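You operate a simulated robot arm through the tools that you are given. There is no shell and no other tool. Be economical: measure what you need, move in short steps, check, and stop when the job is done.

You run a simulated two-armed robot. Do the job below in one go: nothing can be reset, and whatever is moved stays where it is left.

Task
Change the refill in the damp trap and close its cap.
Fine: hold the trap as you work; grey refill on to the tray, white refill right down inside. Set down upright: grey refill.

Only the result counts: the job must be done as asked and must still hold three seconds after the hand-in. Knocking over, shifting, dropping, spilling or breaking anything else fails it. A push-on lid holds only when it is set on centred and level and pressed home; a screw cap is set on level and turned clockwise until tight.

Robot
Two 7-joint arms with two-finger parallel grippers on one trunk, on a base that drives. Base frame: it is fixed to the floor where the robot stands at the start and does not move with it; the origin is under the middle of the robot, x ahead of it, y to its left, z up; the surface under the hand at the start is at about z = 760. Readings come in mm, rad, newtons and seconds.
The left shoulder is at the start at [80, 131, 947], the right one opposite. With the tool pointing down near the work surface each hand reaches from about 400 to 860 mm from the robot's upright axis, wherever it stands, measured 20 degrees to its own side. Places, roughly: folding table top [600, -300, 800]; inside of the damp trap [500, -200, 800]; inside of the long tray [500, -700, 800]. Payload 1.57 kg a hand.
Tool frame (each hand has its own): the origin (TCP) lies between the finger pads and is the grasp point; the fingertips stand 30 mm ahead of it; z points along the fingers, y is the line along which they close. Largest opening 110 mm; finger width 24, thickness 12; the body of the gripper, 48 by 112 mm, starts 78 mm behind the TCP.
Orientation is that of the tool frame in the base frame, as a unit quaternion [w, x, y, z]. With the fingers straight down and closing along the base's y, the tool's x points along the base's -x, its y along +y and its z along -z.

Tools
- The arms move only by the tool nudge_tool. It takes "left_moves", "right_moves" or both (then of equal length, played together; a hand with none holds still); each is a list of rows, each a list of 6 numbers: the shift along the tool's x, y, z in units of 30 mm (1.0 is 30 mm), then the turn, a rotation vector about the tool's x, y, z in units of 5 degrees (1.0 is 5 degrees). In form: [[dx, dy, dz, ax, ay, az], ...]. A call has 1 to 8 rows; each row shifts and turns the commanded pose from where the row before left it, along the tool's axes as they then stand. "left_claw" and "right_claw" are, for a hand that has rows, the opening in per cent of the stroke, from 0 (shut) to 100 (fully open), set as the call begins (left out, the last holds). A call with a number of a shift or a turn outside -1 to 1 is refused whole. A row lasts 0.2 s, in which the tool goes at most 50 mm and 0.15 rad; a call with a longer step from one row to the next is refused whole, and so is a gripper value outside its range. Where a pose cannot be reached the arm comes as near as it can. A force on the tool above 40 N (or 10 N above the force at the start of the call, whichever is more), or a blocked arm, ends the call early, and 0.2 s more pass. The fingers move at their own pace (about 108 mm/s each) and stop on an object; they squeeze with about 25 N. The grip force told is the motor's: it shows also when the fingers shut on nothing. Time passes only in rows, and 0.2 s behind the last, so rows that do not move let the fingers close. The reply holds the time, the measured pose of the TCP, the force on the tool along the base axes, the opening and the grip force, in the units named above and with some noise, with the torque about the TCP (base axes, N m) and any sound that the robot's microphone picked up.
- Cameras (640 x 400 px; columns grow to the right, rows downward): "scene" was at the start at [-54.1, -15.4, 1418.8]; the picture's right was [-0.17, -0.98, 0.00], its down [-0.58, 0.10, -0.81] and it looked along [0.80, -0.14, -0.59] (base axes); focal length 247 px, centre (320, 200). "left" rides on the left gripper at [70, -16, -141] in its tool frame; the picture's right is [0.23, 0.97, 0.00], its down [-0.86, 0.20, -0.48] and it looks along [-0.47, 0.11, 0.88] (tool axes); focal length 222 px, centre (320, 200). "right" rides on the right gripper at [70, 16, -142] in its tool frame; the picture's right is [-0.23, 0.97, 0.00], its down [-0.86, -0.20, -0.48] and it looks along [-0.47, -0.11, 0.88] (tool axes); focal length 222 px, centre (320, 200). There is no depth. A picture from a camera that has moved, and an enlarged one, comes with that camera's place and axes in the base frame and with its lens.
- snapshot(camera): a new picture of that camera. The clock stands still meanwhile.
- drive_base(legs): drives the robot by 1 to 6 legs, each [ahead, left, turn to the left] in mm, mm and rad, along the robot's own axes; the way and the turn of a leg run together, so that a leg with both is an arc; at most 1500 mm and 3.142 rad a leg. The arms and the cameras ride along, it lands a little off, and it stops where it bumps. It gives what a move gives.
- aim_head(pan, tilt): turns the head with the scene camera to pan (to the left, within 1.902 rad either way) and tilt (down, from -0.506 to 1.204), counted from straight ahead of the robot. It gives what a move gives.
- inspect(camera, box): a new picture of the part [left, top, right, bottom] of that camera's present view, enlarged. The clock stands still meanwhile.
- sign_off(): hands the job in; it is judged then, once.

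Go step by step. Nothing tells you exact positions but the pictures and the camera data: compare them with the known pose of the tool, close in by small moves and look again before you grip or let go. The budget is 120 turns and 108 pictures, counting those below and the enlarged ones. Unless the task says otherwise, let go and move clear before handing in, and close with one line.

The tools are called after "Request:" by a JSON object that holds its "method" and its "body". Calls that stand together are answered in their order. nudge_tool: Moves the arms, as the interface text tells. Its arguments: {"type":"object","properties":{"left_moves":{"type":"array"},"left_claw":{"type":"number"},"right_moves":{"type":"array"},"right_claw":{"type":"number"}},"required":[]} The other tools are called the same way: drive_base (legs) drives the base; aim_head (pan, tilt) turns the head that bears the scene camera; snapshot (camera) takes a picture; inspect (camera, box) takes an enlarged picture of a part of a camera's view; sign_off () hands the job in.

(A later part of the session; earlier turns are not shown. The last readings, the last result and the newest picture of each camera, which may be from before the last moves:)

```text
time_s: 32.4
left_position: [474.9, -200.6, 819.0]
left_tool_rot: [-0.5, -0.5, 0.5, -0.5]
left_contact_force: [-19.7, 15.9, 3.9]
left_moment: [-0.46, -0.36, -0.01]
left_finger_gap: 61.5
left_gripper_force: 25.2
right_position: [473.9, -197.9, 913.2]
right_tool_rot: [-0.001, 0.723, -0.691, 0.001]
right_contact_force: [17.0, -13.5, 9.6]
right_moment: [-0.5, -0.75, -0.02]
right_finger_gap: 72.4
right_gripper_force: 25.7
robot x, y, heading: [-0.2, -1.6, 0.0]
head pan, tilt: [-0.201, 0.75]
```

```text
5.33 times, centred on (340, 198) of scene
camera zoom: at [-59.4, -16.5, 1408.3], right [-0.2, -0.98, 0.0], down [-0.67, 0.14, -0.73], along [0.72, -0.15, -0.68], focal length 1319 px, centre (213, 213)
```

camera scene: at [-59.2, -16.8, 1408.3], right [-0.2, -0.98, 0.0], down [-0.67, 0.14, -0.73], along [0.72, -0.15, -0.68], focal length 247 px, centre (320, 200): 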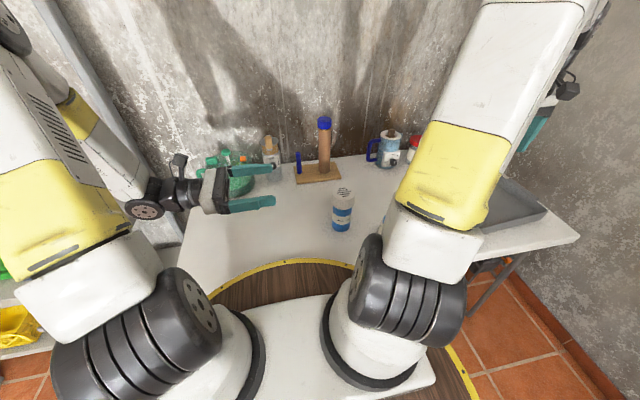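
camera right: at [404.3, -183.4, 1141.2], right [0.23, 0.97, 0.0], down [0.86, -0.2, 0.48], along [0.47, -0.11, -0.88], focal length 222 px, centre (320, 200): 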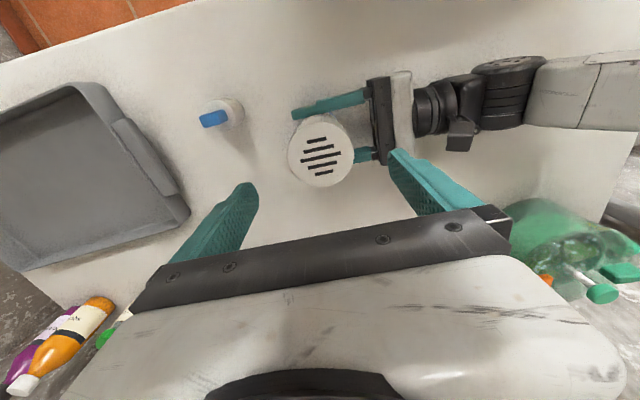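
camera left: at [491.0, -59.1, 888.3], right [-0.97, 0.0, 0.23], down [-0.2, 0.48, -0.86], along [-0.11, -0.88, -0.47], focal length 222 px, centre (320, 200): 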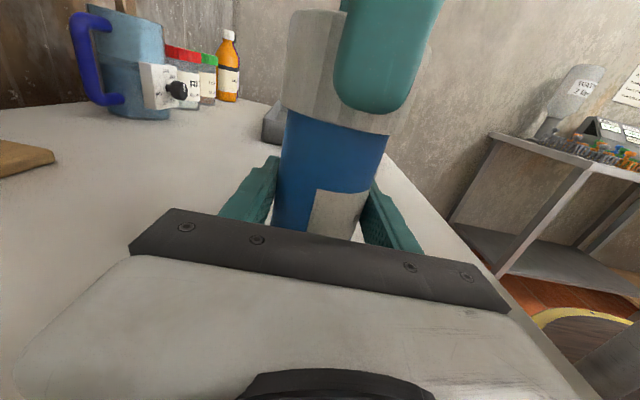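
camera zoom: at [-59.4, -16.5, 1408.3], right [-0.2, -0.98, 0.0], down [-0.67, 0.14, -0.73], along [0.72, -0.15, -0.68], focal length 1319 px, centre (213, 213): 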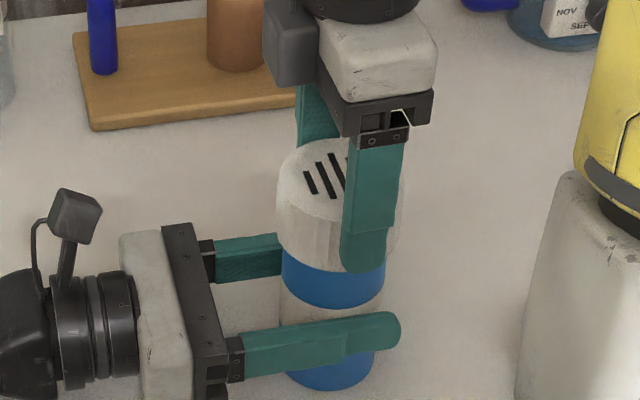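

Cap has turned ~92°, with upward thread load appearing. Continue, relaxing offsets and rising slightly.

Request:
{"method": "nudge_tool", "body": {"right_moves": [[0.04, -0.05, -0.04, 0, 0, -1], [0, 0, 0, 0, 0, -1], [0, 0, 0, 0, 0, -1], [0, 0, 0, 0, 0, -1], [0, 0, -0.03, 0, 0, -1], [0, 0, 0, 0, 0, -1], [0, 0, 0, 0, 0, -1], [0, 0, 0, 0, 0, -1]]}}

Request:
{"method": "inspect", "body": {"camera": "scene", "box": [280, 160, 400, 235]}}

```text
time_s: 34.1
left_position: [475.9, -201.1, 819.2]
left_tool_rot: [0.5, 0.5, -0.5, 0.5]
left_contact_force: [-6.2, -8.7, 0.0]
left_moment: [0.47, -0.28, 0.07]
left_finger_gap: 61.5
left_gripper_force: 24.4
right_position: [475.1, -198.5, 915.8]
right_tool_rot: [-0.001, 0.916, -0.402, -0.001]
right_contact_force: [4.9, 8.5, -2.6]
right_moment: [0.33, -0.19, -0.04]
right_finger_gap: 72.4
right_gripper_force: 24.9
robot x, y, heading: [1.0, 1.7, -0.0]
head pan, tilt: [-0.201, 0.75]
```

```text
5.33 times, centred on (340, 198) of scene
camera zoom: at [-59.0, -16.8, 1408.3], right [-0.2, -0.98, 0.0], down [-0.67, 0.14, -0.73], along [0.72, -0.15, -0.68], focal length 1319 px, centre (213, 213)
```

zoom: 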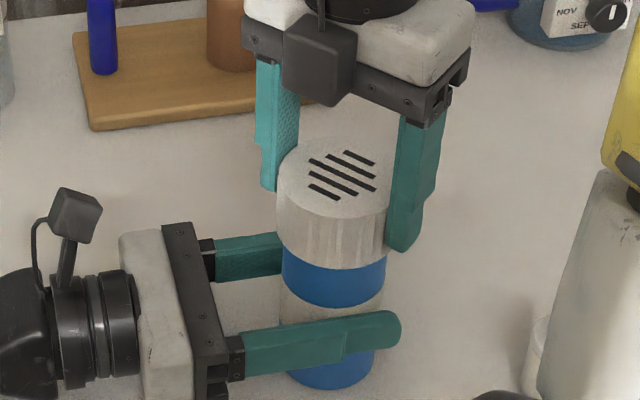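

Turned ~132° with no obstruction; keep going.

Request:
{"method": "nudge_tool", "body": {"right_moves": [[0, 0, 0, 0, 0, -1], [0, 0, 0, 0, 0, -1], [0, 0, -0.03, 0, 0, -1], [0, 0, 0, 0, 0, -1], [0, 0, 0, 0, 0, -1], [0, 0, 0, 0, 0, -1], [0, 0, 0, 0, 0, -1], [0, 0, 0, 0, 0, -1]]}}

Request:
{"method": "inspect", "body": {"camera": "scene", "box": [280, 160, 400, 235]}}

```text
time_s: 36.0
left_position: [475.3, -202.0, 819.1]
left_tool_rot: [0.5, 0.5, -0.5, 0.5]
left_contact_force: [0.5, 1.6, 1.9]
left_moment: [0.0, 0.07, -0.02]
left_finger_gap: 61.7
left_gripper_force: 25.1
right_position: [474.9, -200.0, 915.8]
right_tool_rot: [0.0, 0.998, -0.064, 0.0]
right_contact_force: [0.3, 0.7, -0.1]
right_moment: [0.01, 0.01, -0.01]
right_finger_gap: 72.4
right_gripper_force: 24.5
robot x, y, heading: [0.5, 4.1, -0.001]
head pan, tilt: [-0.201, 0.75]
```

```text
5.33 times, centred on (340, 198) of scene
camera zoom: at [-59.1, -16.7, 1408.3], right [-0.2, -0.98, 0.0], down [-0.67, 0.14, -0.73], along [0.72, -0.15, -0.68], focal length 1319 px, centre (213, 213)
```

zoom: 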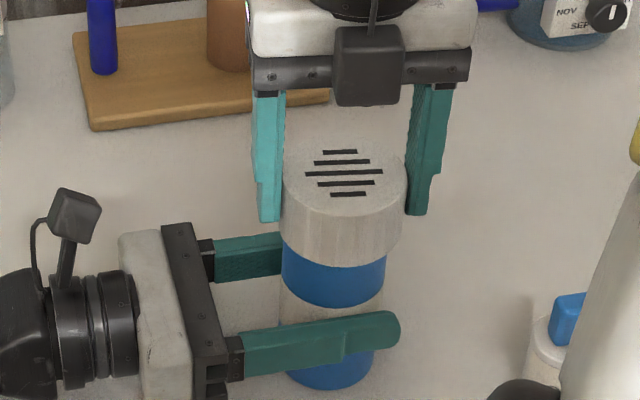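

All loads vanished after ~172°, so the cap is probably free. Lift gently.

Request:
{"method": "nudge_tool", "body": {"right_moves": [[0, 0, -0.2, 0, 0, 0], [0, 0, -0.3, 0, 0, 0], [0, 0, -0.5, 0, 0, 0]]}}

Request:
{"method": "inspect", "body": {"camera": "scene", "box": [280, 160, 400, 235]}}

```text
time_s: 36.8
left_position: [474.3, -200.9, 819.2]
left_tool_rot: [0.5, 0.5, -0.5, 0.5]
left_contact_force: [0.3, -0.2, 0.4]
left_moment: [0.01, 0.05, -0.01]
left_finger_gap: 61.6
left_gripper_force: 24.4
right_position: [474.2, -200.7, 946.4]
right_tool_rot: [0.0, 0.998, -0.066, 0.0]
right_contact_force: [0.7, 0.6, 1.1]
right_moment: [-0.02, 0.03, 0.01]
right_finger_gap: 72.2
right_gripper_force: 25.3
robot x, y, heading: [1.4, -1.2, 0.0]
head pan, tilt: [-0.201, 0.75]
```

```text
5.33 times, centred on (340, 198) of scene
camera zoom: at [-59.0, -16.7, 1408.3], right [-0.2, -0.98, 0.0], down [-0.67, 0.14, -0.73], along [0.72, -0.15, -0.68], focal length 1319 px, centre (213, 213)
```

zoom: 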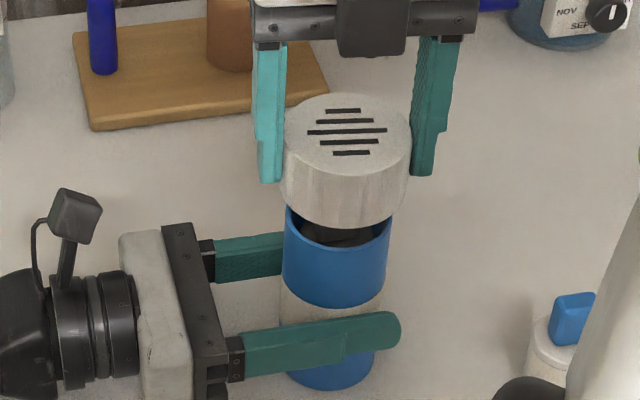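

Cap is off; the grey refill is visible inside. Carry the cap right to about (490, −395).

Request:
{"method": "nudge_tool", "body": {"right_moves": [[0, 0, -1, 0, 0, 0], [0.23, 1, 0, 0, 0, 0], [0.23, 1, 0, 0, 0, 0], [0.23, 1, 0, 0, 0, 0], [0.23, 1, 0, 0, 0, 0], [0.23, 1, 0, 0, 0, 0], [0.24, 1, 0, 0, 0, 0], [0, 0.37, 0, 0, 0, 0]]}}

Request:
{"method": "nudge_tool", "body": {"right_moves": [[0, 0, 1, 0, 0, 0], [0, 0, 1, 0, 0, 0], [0, 0, 1, 0, 0, 0], [0, 0, 1, 0, 0, 0], [0, 0, 0.8, 0, 0, 0]]}}

Request:
{"method": "snapshot", "body": {"camera": "right"}}

Request:
{"method": "snapshot", "body": {"camera": "scene"}}

```text
time_s: 38.5
left_position: [474.9, -201.1, 818.2]
left_tool_rot: [0.5, 0.5, -0.5, 0.5]
left_contact_force: [-0.5, 0.3, 0.7]
left_moment: [-0.04, 0.05, -0.01]
left_finger_gap: 61.7
left_gripper_force: 25.0
right_position: [491.0, -395.5, 976.7]
right_tool_rot: [0.0, 0.998, -0.067, -0.001]
right_contact_force: [-1.2, 0.5, -0.5]
right_moment: [-0.03, 0.0, -0.04]
right_finger_gap: 72.1
right_gripper_force: 24.7
robot x, y, heading: [-1.3, 1.9, -0.001]
head pan, tilt: [-0.201, 0.75]
```

```text
time_s: 39.8
left_position: [474.5, -201.6, 819.6]
left_tool_rot: [0.499, 0.5, -0.5, 0.5]
left_contact_force: [-0.1, -0.2, -0.7]
left_moment: [-0.06, 0.04, 0.02]
left_finger_gap: 61.6
left_gripper_force: 25.2
right_position: [492.4, -395.4, 831.6]
right_tool_rot: [0.0, 0.998, -0.065, 0.0]
right_contact_force: [0.7, -0.1, -0.6]
right_moment: [-0.01, 0.0, 0.0]
right_finger_gap: 72.2
right_gripper_force: 24.9
robot x, y, heading: [-0.7, -3.8, -0.001]
head pan, tilt: [-0.201, 0.75]
```

```text
70 pictures are left
camera right: at [559.0, -420.2, 973.3], right [-0.35, -0.94, 0.0], down [-0.82, 0.31, 0.48], along [-0.45, 0.17, -0.88], focal length 222 px, centre (320, 200)
```

right: 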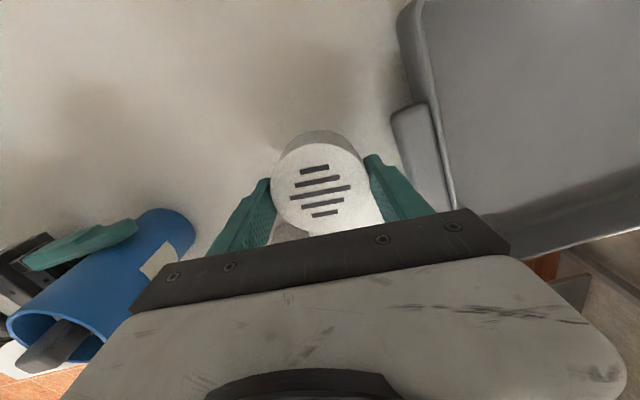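

```text
69 pictures are left
camera scene: at [-59.2, -16.7, 1408.3], right [-0.2, -0.98, 0.0], down [-0.67, 0.14, -0.73], along [0.72, -0.15, -0.68], focal length 247 px, centre (320, 200)
```

scene: 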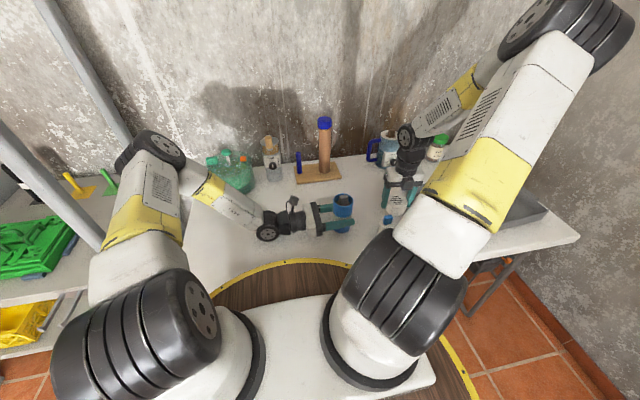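

Clear space below. Lower to near contact.

Request:
{"method": "nudge_tool", "body": {"right_moves": [[0, 0, 0.6, 0, 0, 0], [0, 0, 0.3, 0, 0, 0]]}}

Request:
{"method": "nudge_tool", "body": {"right_moves": [[0, 0, 0.12, 0, 0, 0]]}}

Request:
{"method": "snapshot", "body": {"camera": "right"}}

```text
time_s: 40.4
left_position: [474.8, -200.5, 818.5]
left_tool_rot: [-0.5, -0.5, 0.5, -0.5]
left_contact_force: [0.4, 0.4, 0.7]
left_moment: [-0.05, 0.01, 0.02]
left_finger_gap: 61.6
left_gripper_force: 24.9
right_position: [492.1, -395.2, 804.9]
right_tool_rot: [0.0, 0.998, -0.066, -0.001]
right_contact_force: [0.6, -0.4, 0.0]
right_moment: [-0.01, 0.02, 0.01]
right_finger_gap: 72.0
right_gripper_force: 24.9
robot x, y, heading: [-0.3, 4.7, 0.005]
head pan, tilt: [-0.201, 0.75]
```

```text
time_s: 40.8
left_position: [475.1, -201.7, 820.1]
left_tool_rot: [0.501, 0.5, -0.5, 0.5]
left_contact_force: [-0.1, -0.1, 0.3]
left_moment: [-0.01, 0.0, -0.01]
left_finger_gap: 61.6
left_gripper_force: 25.3
right_position: [492.0, -394.6, 801.0]
right_tool_rot: [-0.001, 0.998, -0.065, 0.0]
right_contact_force: [-0.6, -0.6, -0.1]
right_moment: [0.03, 0.02, -0.02]
right_finger_gap: 72.0
right_gripper_force: 24.9
robot x, y, heading: [-2.1, 0.6, -0.0]
head pan, tilt: [-0.201, 0.75]
```

```text
68 pictures are left
camera right: at [559.6, -419.4, 942.3], right [-0.35, -0.94, 0.0], down [-0.82, 0.31, 0.48], along [-0.45, 0.17, -0.88], focal length 222 px, centre (320, 200)
```

right: 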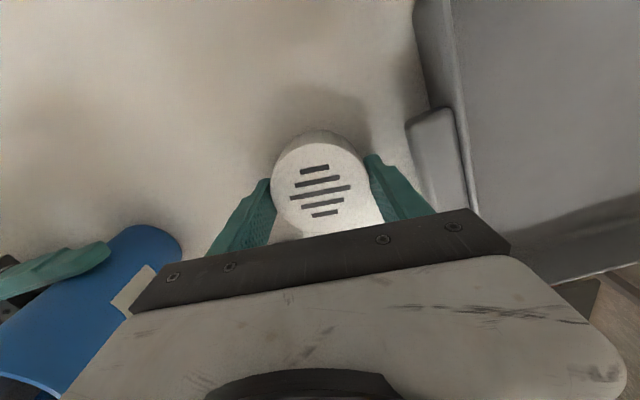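

Still ahead of contact; continue in 2 mm steps.

Request:
{"method": "nudge_tool", "body": {"right_moves": [[0, 0, 0.08, 0, 0, 0]]}}

Request:
{"method": "nudge_tool", "body": {"right_moves": [[0, 0, 0.07, 0, 0, 0]]}}

```text
time_s: 41.1
left_position: [474.6, -200.8, 818.6]
left_tool_rot: [0.5, 0.5, -0.5, 0.5]
left_contact_force: [-1.1, 0.6, 0.7]
left_moment: [0.0, 0.01, 0.02]
left_finger_gap: 61.5
left_gripper_force: 24.7
right_position: [491.7, -395.2, 800.4]
right_tool_rot: [0.0, 0.998, -0.065, 0.0]
right_contact_force: [-3.2, 0.1, 19.4]
right_moment: [0.28, 0.49, 0.04]
right_finger_gap: 72.4
right_gripper_force: 25.4
robot x, y, heading: [1.2, -1.4, 0.003]
head pan, tilt: [-0.201, 0.75]
```

```text
time_s: 41.5
left_position: [474.0, -201.4, 819.8]
left_tool_rot: [0.5, 0.5, -0.5, 0.5]
left_contact_force: [0.1, 0.3, -1.5]
left_moment: [0.01, 0.01, 0.0]
left_finger_gap: 61.6
left_gripper_force: 24.2
right_position: [493.3, -394.2, 798.1]
right_tool_rot: [0.0, 0.998, -0.065, 0.001]
right_contact_force: [-1.6, -0.7, 25.1]
right_moment: [0.19, -0.02, 0.07]
right_finger_gap: 72.4
right_gripper_force: 25.3
robot x, y, heading: [-1.9, 1.4, -0.001]
head pan, tilt: [-0.201, 0.75]
```

Cap rests on the table. Release modestly and rise.

Request:
{"method": "nudge_tool", "body": {"right_moves": [[0, 0, -0.07, 0, 0, 0], [0, 0, 0, 0, 0, 0], [0, 0, -0.5, 0, 0, 0], [0, 0, -1, 0, 0, 0], [0, 0, -1, 0, 0, 0], [0, 0, -1, 0, 0, 0], [0, 0, -1, 0, 0, 0], [0, 0, -1, 0, 0, 0]], "right_claw": 82}}

Request:
{"method": "snapshot", "body": {"camera": "right"}}

Request:
{"method": "inspect", "body": {"camera": "scene", "box": [300, 160, 420, 235]}}

```text
time_s: 43.4
left_position: [474.5, -201.1, 818.7]
left_tool_rot: [0.5, 0.501, -0.499, 0.5]
left_contact_force: [-0.8, 0.6, 0.0]
left_moment: [-0.02, 0.04, -0.02]
left_finger_gap: 61.7
left_gripper_force: 24.6
right_position: [489.2, -394.9, 964.3]
right_tool_rot: [-0.001, 0.998, -0.065, -0.001]
right_contact_force: [-0.4, 0.4, 0.8]
right_moment: [0.0, 0.02, -0.05]
right_finger_gap: 90.1
right_gripper_force: 0.0
robot x, y, heading: [-3.2, -3.9, -0.004]
head pan, tilt: [-0.201, 0.75]
```

```text
67 pictures are left
camera right: at [557.1, -420.3, 1105.6], right [-0.35, -0.94, 0.0], down [-0.82, 0.31, 0.48], along [-0.45, 0.17, -0.88], focal length 222 px, centre (320, 200)
```

right: 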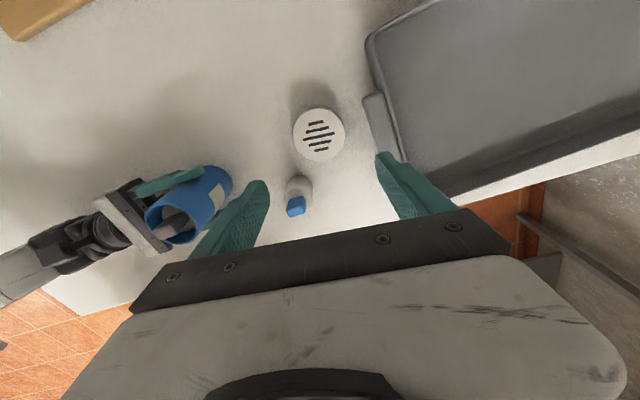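

```text
5.33 times, centred on (360, 198) of scene
camera zoom: at [-58.8, -16.9, 1408.3], right [-0.2, -0.98, 0.0], down [-0.67, 0.14, -0.73], along [0.72, -0.15, -0.68], focal length 1319 px, centre (107, 213)
```

zoom: 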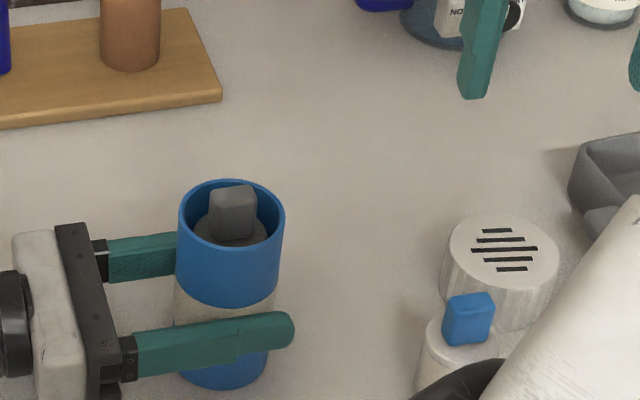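

Cap sits upright on the table; grey refill with tab visible in the trap. Move the right hand above the trap and look in.

Request:
{"method": "nudge_tool", "body": {"right_moves": [[-0.19, -0.906, -0.2, 0, 0, 0], [-0.19, -0.906, -0.2, 0, 0, 0], [-0.19, -0.906, -0.2, 0, 0, 0], [-0.19, -0.906, -0.2, 0, 0, 0], [-0.19, -0.906, -0.2, 0, 0, 0], [-0.19, -0.906, -0.2, 0, 0, 0], [-0.19, -0.906, -0.2, 0, 0, 0]]}}

Request:
{"method": "inspect", "body": {"camera": "right", "box": [240, 100, 400, 200]}}

Request:
{"method": "inspect", "body": {"camera": "scene", "box": [320, 185, 368, 215]}}

```text
time_s: 45.0
left_position: [474.7, -199.6, 819.3]
left_tool_rot: [-0.5, -0.5, 0.501, -0.5]
left_contact_force: [-0.5, 0.4, -0.4]
left_moment: [0.02, -0.02, 0.04]
left_finger_gap: 61.6
left_gripper_force: 24.5
right_position: [475.8, -200.4, 1005.3]
right_tool_rot: [0.0, 0.998, -0.066, -0.001]
right_contact_force: [-0.7, -0.9, 1.1]
right_moment: [0.0, 0.0, -0.01]
right_finger_gap: 90.1
right_gripper_force: 0.1
robot x, y, heading: [0.8, 2.3, -0.001]
head pan, tilt: [-0.201, 0.75]
```

```text
4.00 times, centred on (320, 150) of right
camera zoom: at [543.1, -224.5, 1146.7], right [-0.35, -0.94, 0.0], down [-0.82, 0.31, 0.48], along [-0.45, 0.17, -0.88], focal length 888 px, centre (320, 400)
```

zoom: 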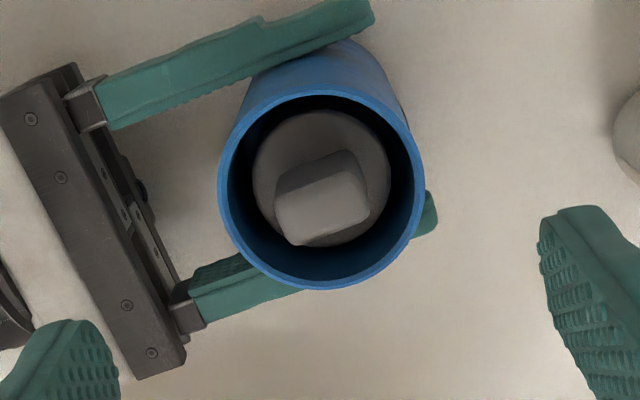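

```text
13.33 times, centred on (344, 200) of scene
camera zoom: at [-59.0, -17.0, 1408.3], right [-0.2, -0.98, 0.0], down [-0.67, 0.14, -0.73], along [0.72, -0.15, -0.68], focal length 3299 px, centre (0, 200)
```

zoom: 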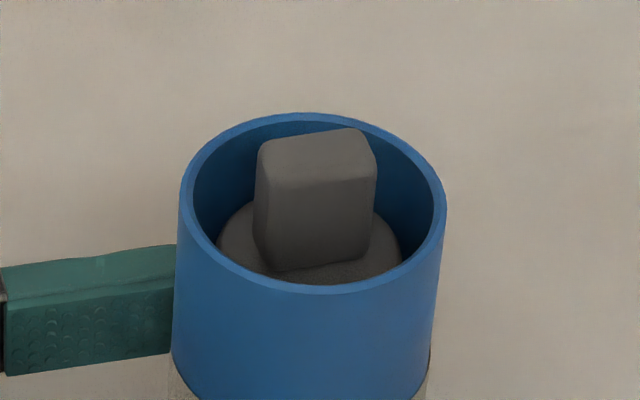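

Rim is at about z 886, grey tab top near 900, tab long axis along y. I'll rotate the right hand ~88° so it grips the thin sides of the tab.

Request:
{"method": "nudge_tool", "body": {"right_moves": [[0, 0, 0, 0, 0, 0.985], [0, 0, 0, 0, 0, 0.985], [0, 0, 0, 0, 0, 0.985], [0, 0, 0, 0, 0, 0.985], [0, 0, 0, 0, 0, 0.985], [0, 0, 0, 0, 0, 0.985], [0, 0, 0, 0, 0, 0.985], [0, 0, 0, 0, 0, 0.985]], "right_claw": 45}}

Request:
{"method": "nudge_tool", "body": {"right_moves": [[0, 0, 0, 0, 0, 0.985], [0, 0, 0, 0, 0, 0.985], [0, 0, 0, 0, 0, 0.985], [0, 0, 0, 0, 0, 0.985], [0, 0, 0, 0, 0, 0.985], [0, 0, 0, 0, 0, 0.985], [0, 0, 0, 0, 0, 0.985], [0, 0, 0, 0, 0, 0.985]]}}

Request:
{"method": "nudge_tool", "body": {"right_moves": [[0, 0, 0.6, 0, 0, 0.985], [0, 0, 0.6, 0, 0, 0.985]]}}

Request:
{"method": "inspect", "body": {"camera": "right", "box": [220, 80, 420, 205]}}

```text
time_s: 46.8
left_position: [475.1, -201.4, 820.5]
left_tool_rot: [0.5, 0.5, -0.5, 0.5]
left_contact_force: [-0.3, -0.1, -0.1]
left_moment: [0.01, 0.03, 0.0]
left_finger_gap: 61.3
left_gripper_force: 24.8
right_position: [476.3, -199.8, 1006.0]
right_tool_rot: [0.0, 0.917, -0.399, 0.0]
right_contact_force: [0.5, -0.7, -1.3]
right_moment: [-0.04, -0.02, -0.04]
right_finger_gap: 49.5
right_gripper_force: 0.0
robot x, y, heading: [-2.3, -1.5, -0.002]
head pan, tilt: [-0.201, 0.75]
```

```text
time_s: 48.5
left_position: [474.6, -202.3, 819.3]
left_tool_rot: [0.5, 0.5, -0.5, 0.5]
left_contact_force: [0.0, 0.1, -0.6]
left_moment: [0.01, 0.0, 0.0]
left_finger_gap: 61.5
left_gripper_force: 25.2
right_position: [477.2, -200.2, 1006.5]
right_tool_rot: [0.0, 0.73, -0.684, -0.001]
right_contact_force: [0.0, -0.7, -0.3]
right_moment: [0.04, -0.01, 0.0]
right_finger_gap: 49.1
right_gripper_force: 0.1
robot x, y, heading: [3.4, -0.8, -0.001]
head pan, tilt: [-0.201, 0.75]
```

```text
time_s: 49.1
left_position: [474.9, -201.7, 819.2]
left_tool_rot: [-0.5, -0.5, 0.5, -0.5]
left_contact_force: [-0.3, -0.5, 0.0]
left_moment: [-0.02, -0.01, 0.03]
left_finger_gap: 61.4
left_gripper_force: 25.6
right_position: [478.0, -200.6, 968.5]
right_tool_rot: [0.0, -0.668, 0.744, 0.0]
right_contact_force: [-0.4, -0.1, -0.1]
right_moment: [0.0, -0.03, 0.01]
right_finger_gap: 49.3
right_gripper_force: 0.0
robot x, y, heading: [0.9, -1.3, -0.007]
head pan, tilt: [-0.201, 0.75]
```

```text
3.20 times, centred on (320, 142) of right
camera zoom: at [455.0, -268.5, 1112.0], right [-0.94, 0.33, 0.0], down [0.29, 0.83, 0.48], along [0.16, 0.45, -0.88], focal length 711 px, centre (320, 384)
```

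zoom: 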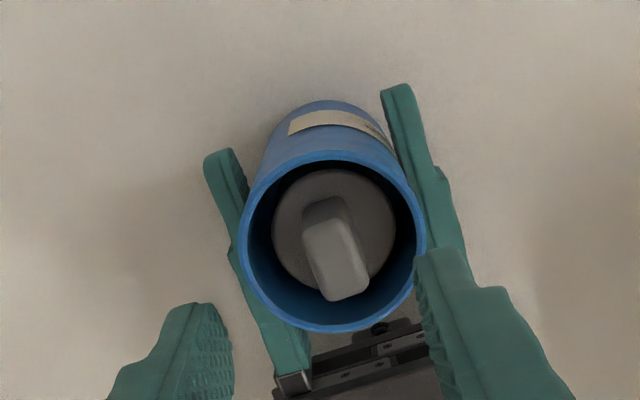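

Aligned on the tab's thin sides. Narrow the fingers to 22 mm, correct 4 mm and descend so tips straddle the tab just above the rim.

Request:
{"method": "nudge_tool", "body": {"right_moves": [[-0.04, 0.127, 0, 0, 0, 0], [0, 0, 0.3, 0, 0, 0], [0, 0, 0.6, 0, 0, 0]], "right_claw": 21}}

Request:
{"method": "inspect", "body": {"camera": "right", "box": [240, 80, 400, 180]}}

Request:
{"method": "inspect", "body": {"camera": "scene", "box": [310, 165, 374, 205]}}

```text
time_s: 50.0
left_position: [474.6, -201.7, 820.1]
left_tool_rot: [-0.5, -0.5, 0.5, -0.5]
left_contact_force: [0.1, -0.2, -1.5]
left_moment: [0.01, -0.04, 0.03]
left_finger_gap: 61.6
left_gripper_force: 25.2
right_position: [473.8, -200.1, 944.3]
right_tool_rot: [0.0, -0.669, 0.744, 0.0]
right_contact_force: [0.2, -0.3, 0.0]
right_moment: [-0.02, -0.02, -0.02]
right_finger_gap: 22.9
right_gripper_force: 0.1
robot x, y, heading: [-1.5, 0.7, -0.003]
head pan, tilt: [-0.201, 0.75]
```

```text
4.00 times, centred on (320, 130) of right
camera zoom: at [449.5, -267.1, 1085.3], right [-0.94, 0.33, 0.0], down [0.29, 0.83, 0.48], along [0.16, 0.45, -0.88], focal length 888 px, centre (320, 480)
```

zoom: 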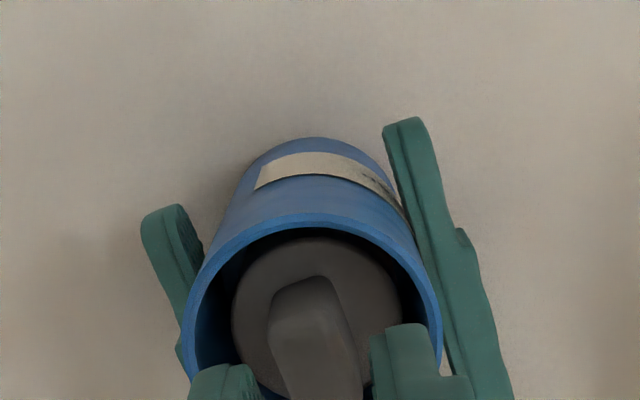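

```text
10.00 times, centred on (342, 185) of scene
camera zoom: at [-59.2, -16.7, 1408.3], right [-0.2, -0.98, 0.0], down [-0.67, 0.14, -0.73], along [0.72, -0.15, -0.68], focal length 2474 px, centre (100, 350)
```

zoom: 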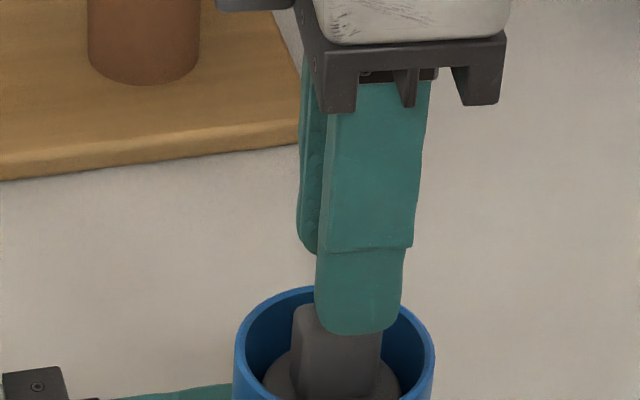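

Good alignment; descend 30 mm (tips just inside the rim) and close.

Request:
{"method": "nudge_tool", "body": {"right_moves": [[-0.1, 0, 0.3, 0, 0, 0], [0, 0, 0.4, 0, 0, 0], [0, 0, 0.35, 0, 0, 0]]}}

Request:
{"method": "inspect", "body": {"camera": "scene", "box": [310, 165, 374, 205]}}

```text
time_s: 50.8
left_position: [475.3, -201.0, 820.4]
left_tool_rot: [0.499, 0.501, -0.499, 0.5]
left_contact_force: [-0.8, 0.6, 1.9]
left_moment: [0.23, 0.2, 0.02]
left_finger_gap: 61.5
left_gripper_force: 25.0
right_position: [472.4, -196.5, 915.5]
right_tool_rot: [0.001, -0.669, 0.744, -0.001]
right_contact_force: [-3.5, 1.1, 13.7]
right_moment: [0.19, 0.41, 0.0]
right_finger_gap: 24.3
right_gripper_force: 0.3
robot x, y, heading: [-1.1, -1.9, 0.0]
head pan, tilt: [-0.201, 0.75]
stopped in row 3 (right hand): the force on the tool passed its limit at 44 N (the readings are from after the stop); the commanded pose is now the measured one
```

```text
10.00 times, centred on (342, 185) of scene
camera zoom: at [-59.7, -16.6, 1408.2], right [-0.2, -0.98, 0.0], down [-0.67, 0.14, -0.73], along [0.72, -0.15, -0.68], focal length 2474 px, centre (100, 350)
```

zoom: 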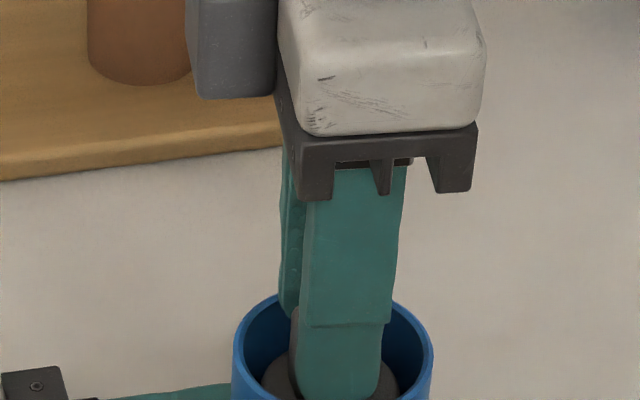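

Tips at z ≈ 885 touched something (rim edge or refill shoulder) but straddle the tab. Back off 2 mm and close.

Request:
{"method": "nudge_tool", "body": {"right_moves": [[0, -0.03, -0.07, 0, 0, 0], [0, 0, 0, 0, 0, 0], [0, 0, 0, 0, 0, 0]], "right_claw": 0}}

Request:
{"method": "inspect", "body": {"camera": "right", "box": [240, 80, 400, 180]}}

```text
time_s: 51.6
left_position: [476.2, -201.4, 819.9]
left_tool_rot: [0.499, 0.501, -0.499, 0.501]
left_contact_force: [1.8, 1.4, 4.6]
left_moment: [0.26, -0.15, 0.0]
left_finger_gap: 61.9
left_gripper_force: 25.1
right_position: [476.7, -196.1, 916.9]
right_tool_rot: [0.001, -0.668, 0.744, 0.0]
right_contact_force: [0.0, -0.4, -0.3]
right_moment: [0.01, -0.02, 0.01]
right_finger_gap: 15.3
right_gripper_force: 24.9
robot x, y, heading: [-1.1, 1.0, -0.005]
head pan, tilt: [-0.201, 0.75]
```

```text
4.00 times, centred on (320, 130) of right
camera zoom: at [451.8, -263.3, 1057.9], right [-0.94, 0.33, 0.0], down [0.29, 0.83, 0.48], along [0.16, 0.45, -0.88], focal length 888 px, centre (320, 480)
```

zoom: 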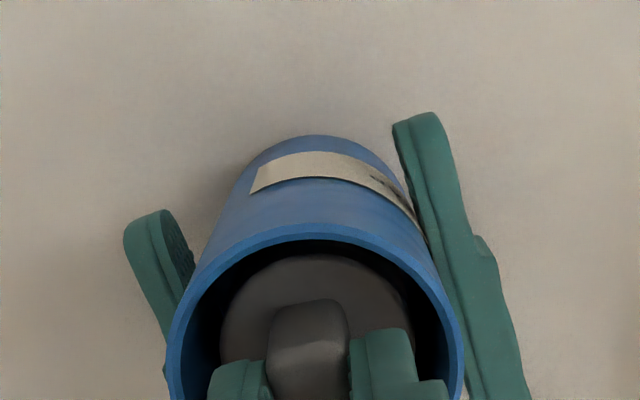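

Tab gripped (15.3 mm). Lift straight up.

Request:
{"method": "nudge_tool", "body": {"right_moves": [[0, 0, -0.3, 0, 0, 0], [0, 0, -0.5, 0, 0, 0], [0, 0, -0.8, 0, 0, 0], [0, 0, -0.9, 0, 0, 0], [0, 0, -0.9, 0, 0, 0], [0, 0, -0.9, 0, 0, 0]]}}

Request:
{"method": "inspect", "body": {"camera": "scene", "box": [270, 120, 430, 220]}}

```text
time_s: 53.0
left_position: [475.1, -201.7, 818.9]
left_tool_rot: [0.499, 0.5, -0.5, 0.5]
left_contact_force: [1.8, 1.2, 10.0]
left_moment: [0.26, -0.21, -0.02]
left_finger_gap: 61.7
left_gripper_force: 25.2
right_position: [474.5, -195.7, 1044.2]
right_tool_rot: [0.001, -0.669, 0.744, -0.001]
right_contact_force: [0.0, 0.2, -1.2]
right_moment: [-0.02, 0.08, -0.04]
right_finger_gap: 15.4
right_gripper_force: 25.7
robot x, y, heading: [1.7, 0.5, 0.0]
head pan, tilt: [-0.201, 0.75]
```

```text
4.00 times, centred on (350, 170) of scene
camera zoom: at [-59.2, -16.6, 1408.3], right [-0.2, -0.98, 0.0], down [-0.67, 0.14, -0.73], along [0.72, -0.15, -0.68], focal length 990 px, centre (200, 320)
```

zoom: 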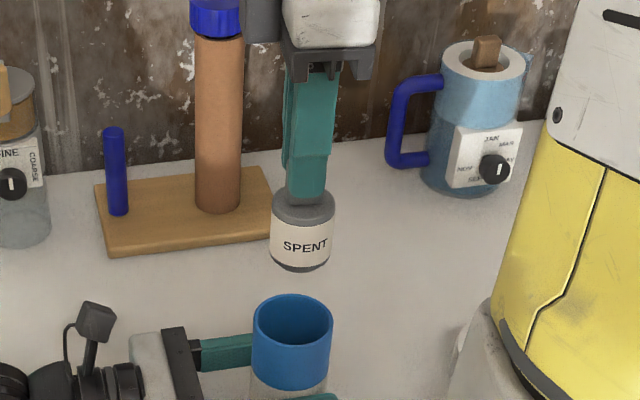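

Grey "SPENT" refill is out and upright. Carry it over to the tray at about (455, −606).

Request:
{"method": "nudge_tool", "body": {"right_moves": [[0.976, -0.058, 0, 0, 0, 0], [0.976, -0.058, 0, 0, 0, 0], [0.976, -0.058, 0, 0, 0, 0], [0.976, -0.058, 0, 0, 0, 0], [0.976, -0.058, 0, 0, 0, 0], [0.976, -0.058, 0, 0, 0, 0], [0.976, -0.058, 0, 0, 0, 0], [0.976, -0.058, 0, 0, 0, 0]]}}

Request:
{"method": "nudge_tool", "body": {"right_moves": [[0.976, -0.058, 0, 0, 0, 0], [0.976, -0.058, 0, 0, 0, 0], [0.976, -0.058, 0, 0, 0, 0], [0.976, -0.058, 0, 0, 0, 0], [0.976, -0.058, 0, 0, 0, 0], [0.976, -0.058, 0, 0, 0, 0], [0, 0, 1, 0, 0, 0], [0, 0, 1, 0, 0, 0]]}}

Request:
{"method": "aim_head", "body": {"pan": -0.8, "tilt": 0.65}}

Request:
{"method": "snapshot", "body": {"camera": "right"}}

Request:
{"method": "snapshot", "body": {"camera": "scene"}}

```text
time_s: 54.8
left_position: [475.2, -199.7, 818.7]
left_tool_rot: [0.5, 0.501, -0.5, 0.5]
left_contact_force: [0.6, -0.1, 12.4]
left_moment: [0.08, -0.1, -0.02]
left_finger_gap: 61.5
left_gripper_force: 25.5
right_position: [464.1, -430.7, 1042.6]
right_tool_rot: [0.0, -0.669, 0.744, -0.001]
right_contact_force: [0.2, -0.5, -0.2]
right_moment: [0.0, 0.04, 0.01]
right_finger_gap: 15.3
right_gripper_force: 24.8
robot x, y, heading: [0.8, 0.3, -0.009]
head pan, tilt: [-0.201, 0.75]
```

```text
time_s: 56.6
left_position: [474.2, -201.2, 819.7]
left_tool_rot: [-0.5, -0.5, 0.5, -0.5]
left_contact_force: [-1.0, -0.2, 12.8]
left_moment: [-0.01, -0.07, -0.03]
left_finger_gap: 61.8
left_gripper_force: 25.2
right_position: [453.0, -606.8, 984.5]
right_tool_rot: [0.001, -0.669, 0.743, -0.001]
right_contact_force: [0.5, 0.7, -0.4]
right_moment: [-0.01, -0.05, -0.04]
right_finger_gap: 15.3
right_gripper_force: 25.2
robot x, y, heading: [-0.9, 0.7, 0.003]
head pan, tilt: [-0.201, 0.75]
```

```text
time_s: 57.6
left_position: [474.5, -201.7, 819.0]
left_tool_rot: [0.5, 0.5, -0.499, 0.501]
left_contact_force: [-0.4, 0.0, 12.2]
left_moment: [0.0, -0.12, 0.0]
left_finger_gap: 61.6
left_gripper_force: 24.7
right_position: [453.4, -607.1, 984.8]
right_tool_rot: [0.001, -0.668, 0.744, -0.001]
right_contact_force: [-0.2, -0.3, -0.8]
right_moment: [-0.01, -0.01, 0.05]
right_finger_gap: 15.1
right_gripper_force: 24.7
robot x, y, heading: [-2.0, -0.9, 0.003]
head pan, tilt: [-0.799, 0.649]
```

```text
57 pictures are left
camera right: at [429.7, -673.7, 1126.2], right [-0.94, 0.33, 0.0], down [0.29, 0.83, 0.48], along [0.16, 0.45, -0.88], focal length 222 px, centre (320, 200)
```

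right: 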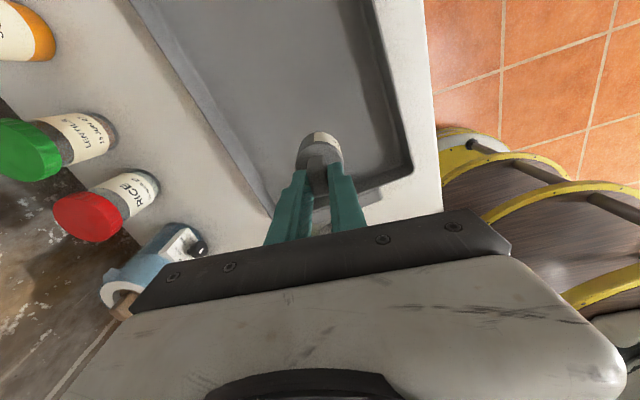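

```text
56 pictures are left
camera scene: at [-80.0, -62.4, 1416.8], right [-0.72, -0.7, 0.0], down [-0.42, 0.43, -0.8], along [0.56, -0.57, -0.6], focal length 247 px, centre (320, 200)
```

scene: 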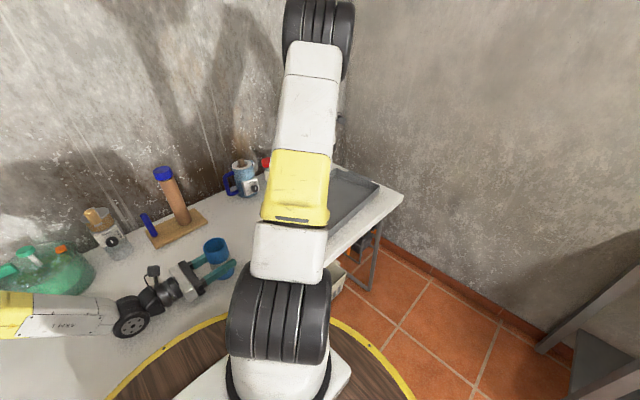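

Positioned over the tray interior. Lower.

Request:
{"method": "nudge_tool", "body": {"right_moves": [[0, 0, 0.9, 0, 0, 0], [0, 0, 0.9, 0, 0, 0], [0, 0, 0.9, 0, 0, 0], [0, 0, 0.5, 0, 0, 0]]}}

Request:
{"method": "snapshot", "body": {"camera": "right"}}

```text
time_s: 58.6
left_position: [475.3, -200.6, 819.8]
left_tool_rot: [0.5, 0.501, -0.5, 0.5]
left_contact_force: [0.3, -1.1, 11.8]
left_moment: [-0.06, -0.11, 0.01]
left_finger_gap: 61.4
left_gripper_force: 24.5
right_position: [454.5, -605.6, 889.2]
right_tool_rot: [0.0, -0.668, 0.744, 0.0]
right_contact_force: [-0.4, 0.2, -0.4]
right_moment: [-0.02, 0.0, -0.03]
right_finger_gap: 15.2
right_gripper_force: 24.4
robot x, y, heading: [-0.8, 1.2, -0.0]
head pan, tilt: [-0.799, 0.649]
```

```text
55 pictures are left
camera right: at [431.0, -673.6, 1030.8], right [-0.94, 0.33, 0.0], down [0.29, 0.83, 0.48], along [0.16, 0.45, -0.88], focal length 222 px, centre (320, 200)
```

right: 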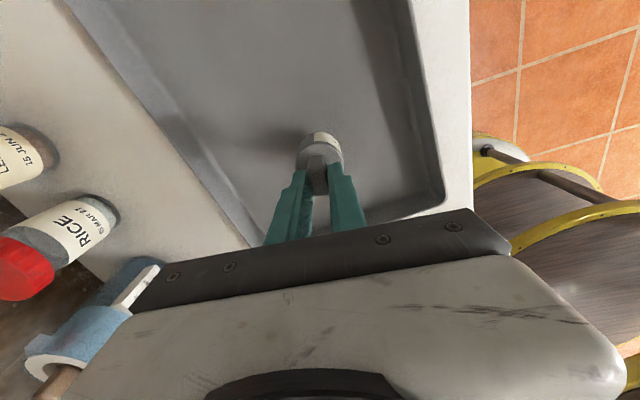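

Request:
{"method": "nudge_tool", "body": {"right_moves": [[0, 0, 0.2, 0, 0, 0], [0, 0, 0.1, 0, 0, 0]]}}

Request:
{"method": "nudge_tool", "body": {"right_moves": [[0, 0, 0.1, 0, 0, 0]]}}

Request:
{"method": "nudge_tool", "body": {"right_moves": [[0, 0, 0.08, 0, 0, 0]]}}

```text
time_s: 59.2
left_position: [474.4, -200.3, 819.3]
left_tool_rot: [0.5, 0.5, -0.5, 0.5]
left_contact_force: [-0.4, -0.2, 12.2]
left_moment: [-0.07, -0.08, 0.0]
left_finger_gap: 61.5
left_gripper_force: 25.1
right_position: [455.8, -606.2, 880.1]
right_tool_rot: [0.0, -0.669, 0.744, -0.001]
right_contact_force: [-0.8, 0.3, -1.0]
right_moment: [0.01, 0.01, 0.0]
right_finger_gap: 15.4
right_gripper_force: 25.3
robot x, y, heading: [-1.8, 3.6, -0.006]
head pan, tilt: [-0.799, 0.649]
```

```text
time_s: 59.6
left_position: [475.4, -201.1, 818.1]
left_tool_rot: [0.499, 0.501, -0.5, 0.5]
left_contact_force: [-0.7, -0.3, 11.6]
left_moment: [0.0, -0.13, -0.03]
left_finger_gap: 61.9
left_gripper_force: 24.4
right_position: [454.9, -606.5, 877.2]
right_tool_rot: [0.001, -0.669, 0.743, -0.001]
right_contact_force: [-0.4, -0.1, 0.6]
right_moment: [0.01, -0.02, -0.01]
right_finger_gap: 15.4
right_gripper_force: 24.7
robot x, y, heading: [0.9, 0.1, 0.002]
head pan, tilt: [-0.799, 0.649]
```

```text
time_s: 60.0
left_position: [474.4, -201.1, 819.0]
left_tool_rot: [0.5, 0.5, -0.499, 0.501]
left_contact_force: [0.1, -0.9, 11.2]
left_moment: [0.01, -0.13, -0.05]
left_finger_gap: 61.8
left_gripper_force: 24.9
right_position: [454.2, -606.8, 874.9]
right_tool_rot: [0.001, -0.668, 0.744, -0.001]
right_contact_force: [0.1, 0.7, -1.0]
right_moment: [0.02, 0.0, 0.02]
right_finger_gap: 15.2
right_gripper_force: 25.0
robot x, y, heading: [-3.1, -0.7, 0.003]
head pan, tilt: [-0.799, 0.649]
```

Request:
{"method": "nudge_tool", "body": {"right_moves": [[0, 0, 0.1, 0, 0, 0]]}}

Request:
{"method": "nudge_tool", "body": {"right_moves": [[0, 0, 0.08, 0, 0, 0]]}}

Request:
{"method": "nudge_tool", "body": {"right_moves": [[0, 0, 0.08, 0, 0, 0]]}}

Request:
{"method": "inspect", "body": {"camera": "right", "box": [260, 110, 380, 210]}}

```text
time_s: 60.4
left_position: [475.6, -200.8, 818.6]
left_tool_rot: [-0.5, -0.5, 0.5, -0.5]
left_contact_force: [-0.8, -0.3, 10.4]
left_moment: [0.04, -0.11, -0.01]
left_finger_gap: 61.6
left_gripper_force: 24.8
right_position: [455.0, -607.4, 872.1]
right_tool_rot: [-0.001, -0.669, 0.743, -0.001]
right_contact_force: [-0.2, -0.9, 0.1]
right_moment: [0.0, -0.01, -0.05]
right_finger_gap: 15.5
right_gripper_force: 24.4
robot x, y, heading: [0.8, -1.2, -0.002]
head pan, tilt: [-0.799, 0.649]
```

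```text
time_s: 60.8
left_position: [475.4, -202.0, 820.3]
left_tool_rot: [0.499, 0.501, -0.5, 0.5]
left_contact_force: [1.0, -0.6, 10.3]
left_moment: [-0.05, -0.12, 0.0]
left_finger_gap: 61.7
left_gripper_force: 25.0
right_position: [455.9, -606.7, 868.7]
right_tool_rot: [0.0, -0.668, 0.744, -0.001]
right_contact_force: [0.2, 0.0, -2.0]
right_moment: [-0.03, -0.02, 0.0]
right_finger_gap: 15.6
right_gripper_force: 24.9
robot x, y, heading: [-2.7, -3.6, -0.001]
head pan, tilt: [-0.799, 0.649]
```

```text
time_s: 61.2
left_position: [475.2, -200.9, 820.0]
left_tool_rot: [0.499, 0.501, -0.499, 0.501]
left_contact_force: [-0.8, 0.0, 10.6]
left_moment: [-0.01, -0.11, -0.01]
left_finger_gap: 61.4
left_gripper_force: 24.9
right_position: [455.6, -606.6, 867.1]
right_tool_rot: [0.001, -0.669, 0.744, -0.001]
right_contact_force: [-0.1, 0.5, -1.6]
right_moment: [0.02, 0.04, -0.02]
right_finger_gap: 15.3
right_gripper_force: 25.6
robot x, y, heading: [-3.1, 0.7, -0.0]
head pan, tilt: [-0.799, 0.649]
```

```text
4.00 times, centred on (320, 160) of right
camera zoom: at [432.3, -674.2, 1008.4], right [-0.94, 0.33, 0.0], down [0.29, 0.83, 0.48], along [0.16, 0.45, -0.88], focal length 888 px, centre (320, 360)
```

zoom: 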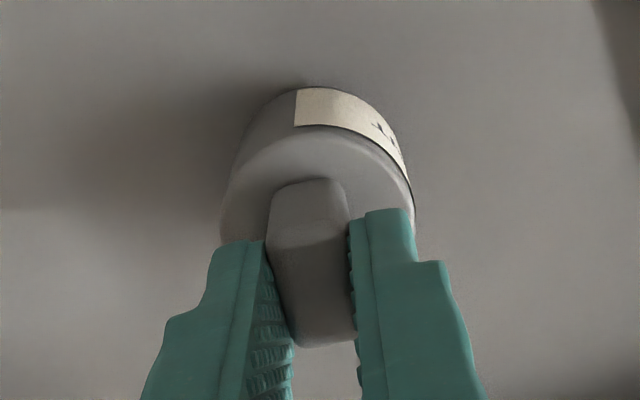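

Request:
{"method": "nudge_tool", "body": {"right_moves": [[0, 0, 0.09, 0, 0, 0]]}}

Request:
{"method": "nudge_tool", "body": {"right_moves": [[0, 0, 0.08, 0, 0, 0]]}}

Request:
{"method": "nudge_tool", "body": {"right_moves": [[0, 0, 0.07, 0, 0, 0]]}}

```text
time_s: 61.6
left_position: [475.1, -200.2, 819.8]
left_tool_rot: [-0.5, -0.5, 0.5, -0.5]
left_contact_force: [-0.1, 0.3, 10.8]
left_moment: [0.0, -0.09, -0.02]
left_finger_gap: 61.7
left_gripper_force: 24.6
right_position: [456.2, -606.8, 865.0]
right_tool_rot: [0.001, -0.668, 0.744, 0.0]
right_contact_force: [-0.1, -0.4, -1.1]
right_moment: [-0.02, -0.05, 0.01]
right_finger_gap: 15.6
right_gripper_force: 25.0
robot x, y, heading: [0.2, 0.2, -0.002]
head pan, tilt: [-0.799, 0.649]
```

```text
time_s: 62.0
left_position: [474.0, -201.2, 818.2]
left_tool_rot: [0.499, 0.501, -0.499, 0.501]
left_contact_force: [0.1, 0.3, 9.7]
left_moment: [-0.02, -0.12, 0.0]
left_finger_gap: 61.7
left_gripper_force: 25.5
right_position: [456.3, -606.7, 861.1]
right_tool_rot: [0.0, -0.668, 0.744, 0.0]
right_contact_force: [-0.3, 0.9, 0.1]
right_moment: [0.01, 0.05, 0.02]
right_finger_gap: 15.0
right_gripper_force: 24.8
robot x, y, heading: [0.6, 1.5, 0.0]
head pan, tilt: [-0.799, 0.649]
```

```text
time_s: 62.4
left_position: [475.1, -201.1, 820.1]
left_tool_rot: [0.5, 0.5, -0.5, 0.5]
left_contact_force: [1.7, -3.6, 7.3]
left_moment: [-0.16, -0.12, -0.02]
left_finger_gap: 61.6
left_gripper_force: 24.8
right_position: [456.2, -606.0, 862.0]
right_tool_rot: [0.001, -0.669, 0.744, -0.002]
right_contact_force: [-0.7, 2.4, 17.0]
right_moment: [0.39, 0.1, 0.01]
right_finger_gap: 15.5
right_gripper_force: 25.2
robot x, y, heading: [-0.8, -2.0, -0.002]
head pan, tilt: [-0.799, 0.649]
```

Seated on the tray. Release and rise.

Request:
{"method": "nudge_tool", "body": {"right_moves": [[0, 0, -0.04, 0, 0, 0], [0, 0, 0, 0, 0, 0], [0, 0, -0.4, 0, 0, 0], [0, 0, -0.9, 0, 0, 0], [0, 0, -0.9, 0, 0, 0], [0, 0, -0.9, 0, 0, 0], [0, 0, -0.9, 0, 0, 0]], "right_claw": 45}}

Request:
{"method": "snapshot", "body": {"camera": "right"}}

```text
time_s: 64.0
left_position: [476.2, -201.5, 819.4]
left_tool_rot: [0.499, 0.501, -0.499, 0.501]
left_contact_force: [-1.1, 2.2, 8.4]
left_moment: [0.24, -0.09, 0.02]
left_finger_gap: 61.8
left_gripper_force: 24.6
right_position: [454.4, -606.9, 979.4]
right_tool_rot: [0.001, -0.668, 0.744, 0.0]
right_contact_force: [0.7, -0.4, 0.5]
right_moment: [0.01, 0.0, 0.02]
right_finger_gap: 49.4
right_gripper_force: 0.0
robot x, y, heading: [-0.8, -0.2, -0.002]
head pan, tilt: [-0.799, 0.649]
```

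```text
53 pictures are left
camera right: at [429.6, -673.7, 1122.5], right [-0.94, 0.33, 0.0], down [0.29, 0.83, 0.48], along [0.16, 0.45, -0.88], focal length 222 px, centre (320, 200)
```

right: 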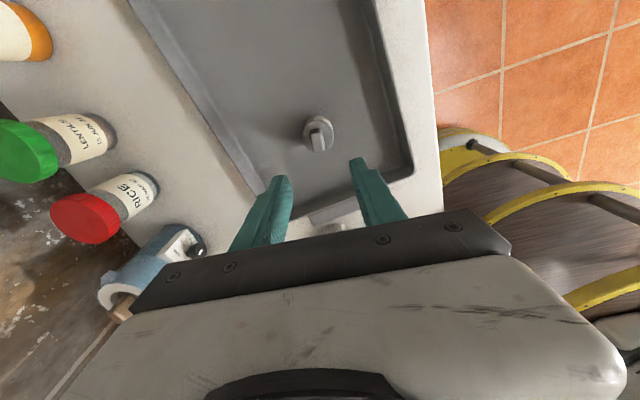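

Grey refill stands upright on the tray. Now go to the white refill at (412, −331).

Request:
{"method": "nudge_tool", "body": {"right_moves": [[-1, 0.264, 0, 0, 0, 0], [-1, 0.264, 0, 0, 0, 0], [-1, 0.264, 0, 0, 0, 0], [-1, 0.264, 0, 0, 0, 0], [-1, 0.264, 0, 0, 0, 0], [-1, 0.264, 0, 0, 0, 0], [-1, 0.264, 0, 0, 0, 0], [-1, 0.264, 0, 0, 0, 0]]}}

Request:
{"method": "nudge_tool", "body": {"right_moves": [[-1, 0.264, 0.3, 0, 0, 0], [0, 0, 0.3, 0, 0, -0.62], [0, 0, 0.4, 0, 0, -0.62]]}}

Request:
{"method": "snapshot", "body": {"camera": "right"}}

```text
time_s: 65.8
left_position: [475.3, -200.7, 819.3]
left_tool_rot: [0.5, 0.501, -0.5, 0.5]
left_contact_force: [-0.7, 1.8, 7.0]
left_moment: [0.15, -0.11, -0.01]
left_finger_gap: 61.7
left_gripper_force: 25.8
right_position: [416.6, -360.4, 980.9]
right_tool_rot: [0.001, -0.669, 0.744, 0.0]
right_contact_force: [0.6, 0.1, 0.1]
right_moment: [0.01, -0.02, -0.01]
right_finger_gap: 49.5
right_gripper_force: 0.0
robot x, y, heading: [-0.7, 0.0, -0.005]
head pan, tilt: [-0.799, 0.649]
```

```text
time_s: 66.6
left_position: [475.9, -201.3, 817.9]
left_tool_rot: [0.499, 0.501, -0.5, 0.5]
left_contact_force: [-0.9, 2.2, 6.4]
left_moment: [0.16, -0.12, 0.03]
left_finger_gap: 61.7
left_gripper_force: 24.9
right_position: [412.8, -330.4, 952.7]
right_tool_rot: [0.0, 0.707, -0.707, 0.001]
right_contact_force: [-0.5, -0.6, 0.4]
right_moment: [0.01, 0.03, -0.02]
right_finger_gap: 49.4
right_gripper_force: 0.0
robot x, y, heading: [-2.7, -0.1, -0.004]
head pan, tilt: [-0.799, 0.649]
```

```text
52 pictures are left
camera right: at [396.9, -399.2, 1093.7], right [-0.97, 0.23, 0.0], down [0.2, 0.86, 0.48], along [0.11, 0.47, -0.88], focal length 222 px, centre (320, 200)
```

right: 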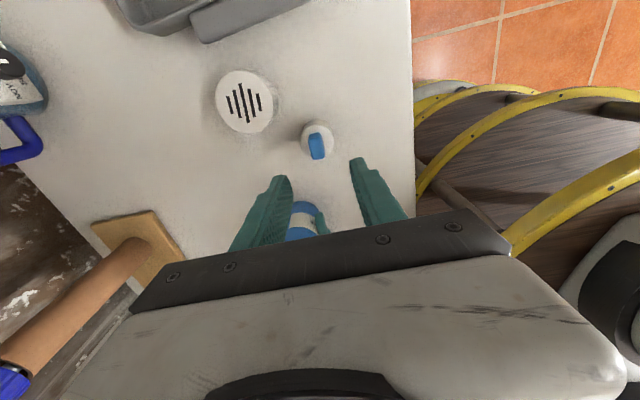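

White tab is below, aligned. Descend to z 860 and check.

Request:
{"method": "nudge_tool", "body": {"right_moves": [[0.07, -0.05, 0.8, 0, 0, 0], [0, 0, 0.8, 0, 0, 0], [0, 0, 0.8, 0, 0, 0], [0, 0, 0.68, 0, 0, 0], [0, 0, 0, 0, 0, 0]], "right_claw": 36}}

Request:
{"method": "inspect", "body": {"camera": "right", "box": [240, 90, 400, 190]}}

```text
time_s: 67.8
left_position: [475.6, -201.3, 818.5]
left_tool_rot: [0.499, 0.502, -0.5, 0.5]
left_contact_force: [0.0, 1.0, 5.3]
left_moment: [0.06, -0.11, 0.01]
left_finger_gap: 61.6
left_gripper_force: 25.0
right_position: [414.5, -333.7, 859.4]
right_tool_rot: [-0.001, 0.707, -0.707, 0.0]
right_contact_force: [-0.4, 0.0, -0.2]
right_moment: [-0.01, -0.03, -0.01]
right_finger_gap: 39.8
right_gripper_force: 0.1
robot x, y, heading: [3.7, 0.4, -0.002]
head pan, tilt: [-0.799, 0.649]
```

```text
4.00 times, centred on (320, 140) of right
camera zoom: at [398.6, -402.5, 1000.8], right [-0.97, 0.23, 0.0], down [0.2, 0.86, 0.48], along [0.11, 0.47, -0.88], focal length 888 px, centre (320, 440)
```

zoom: 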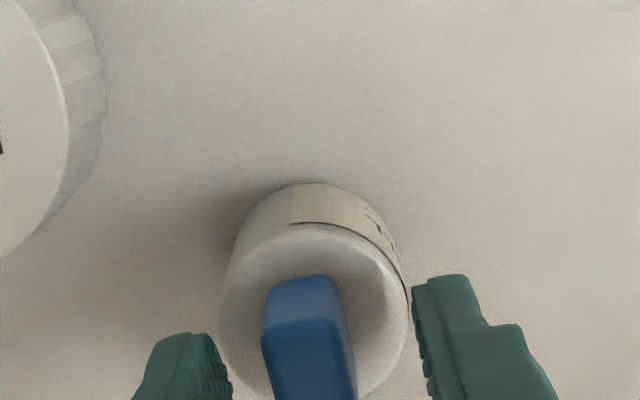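

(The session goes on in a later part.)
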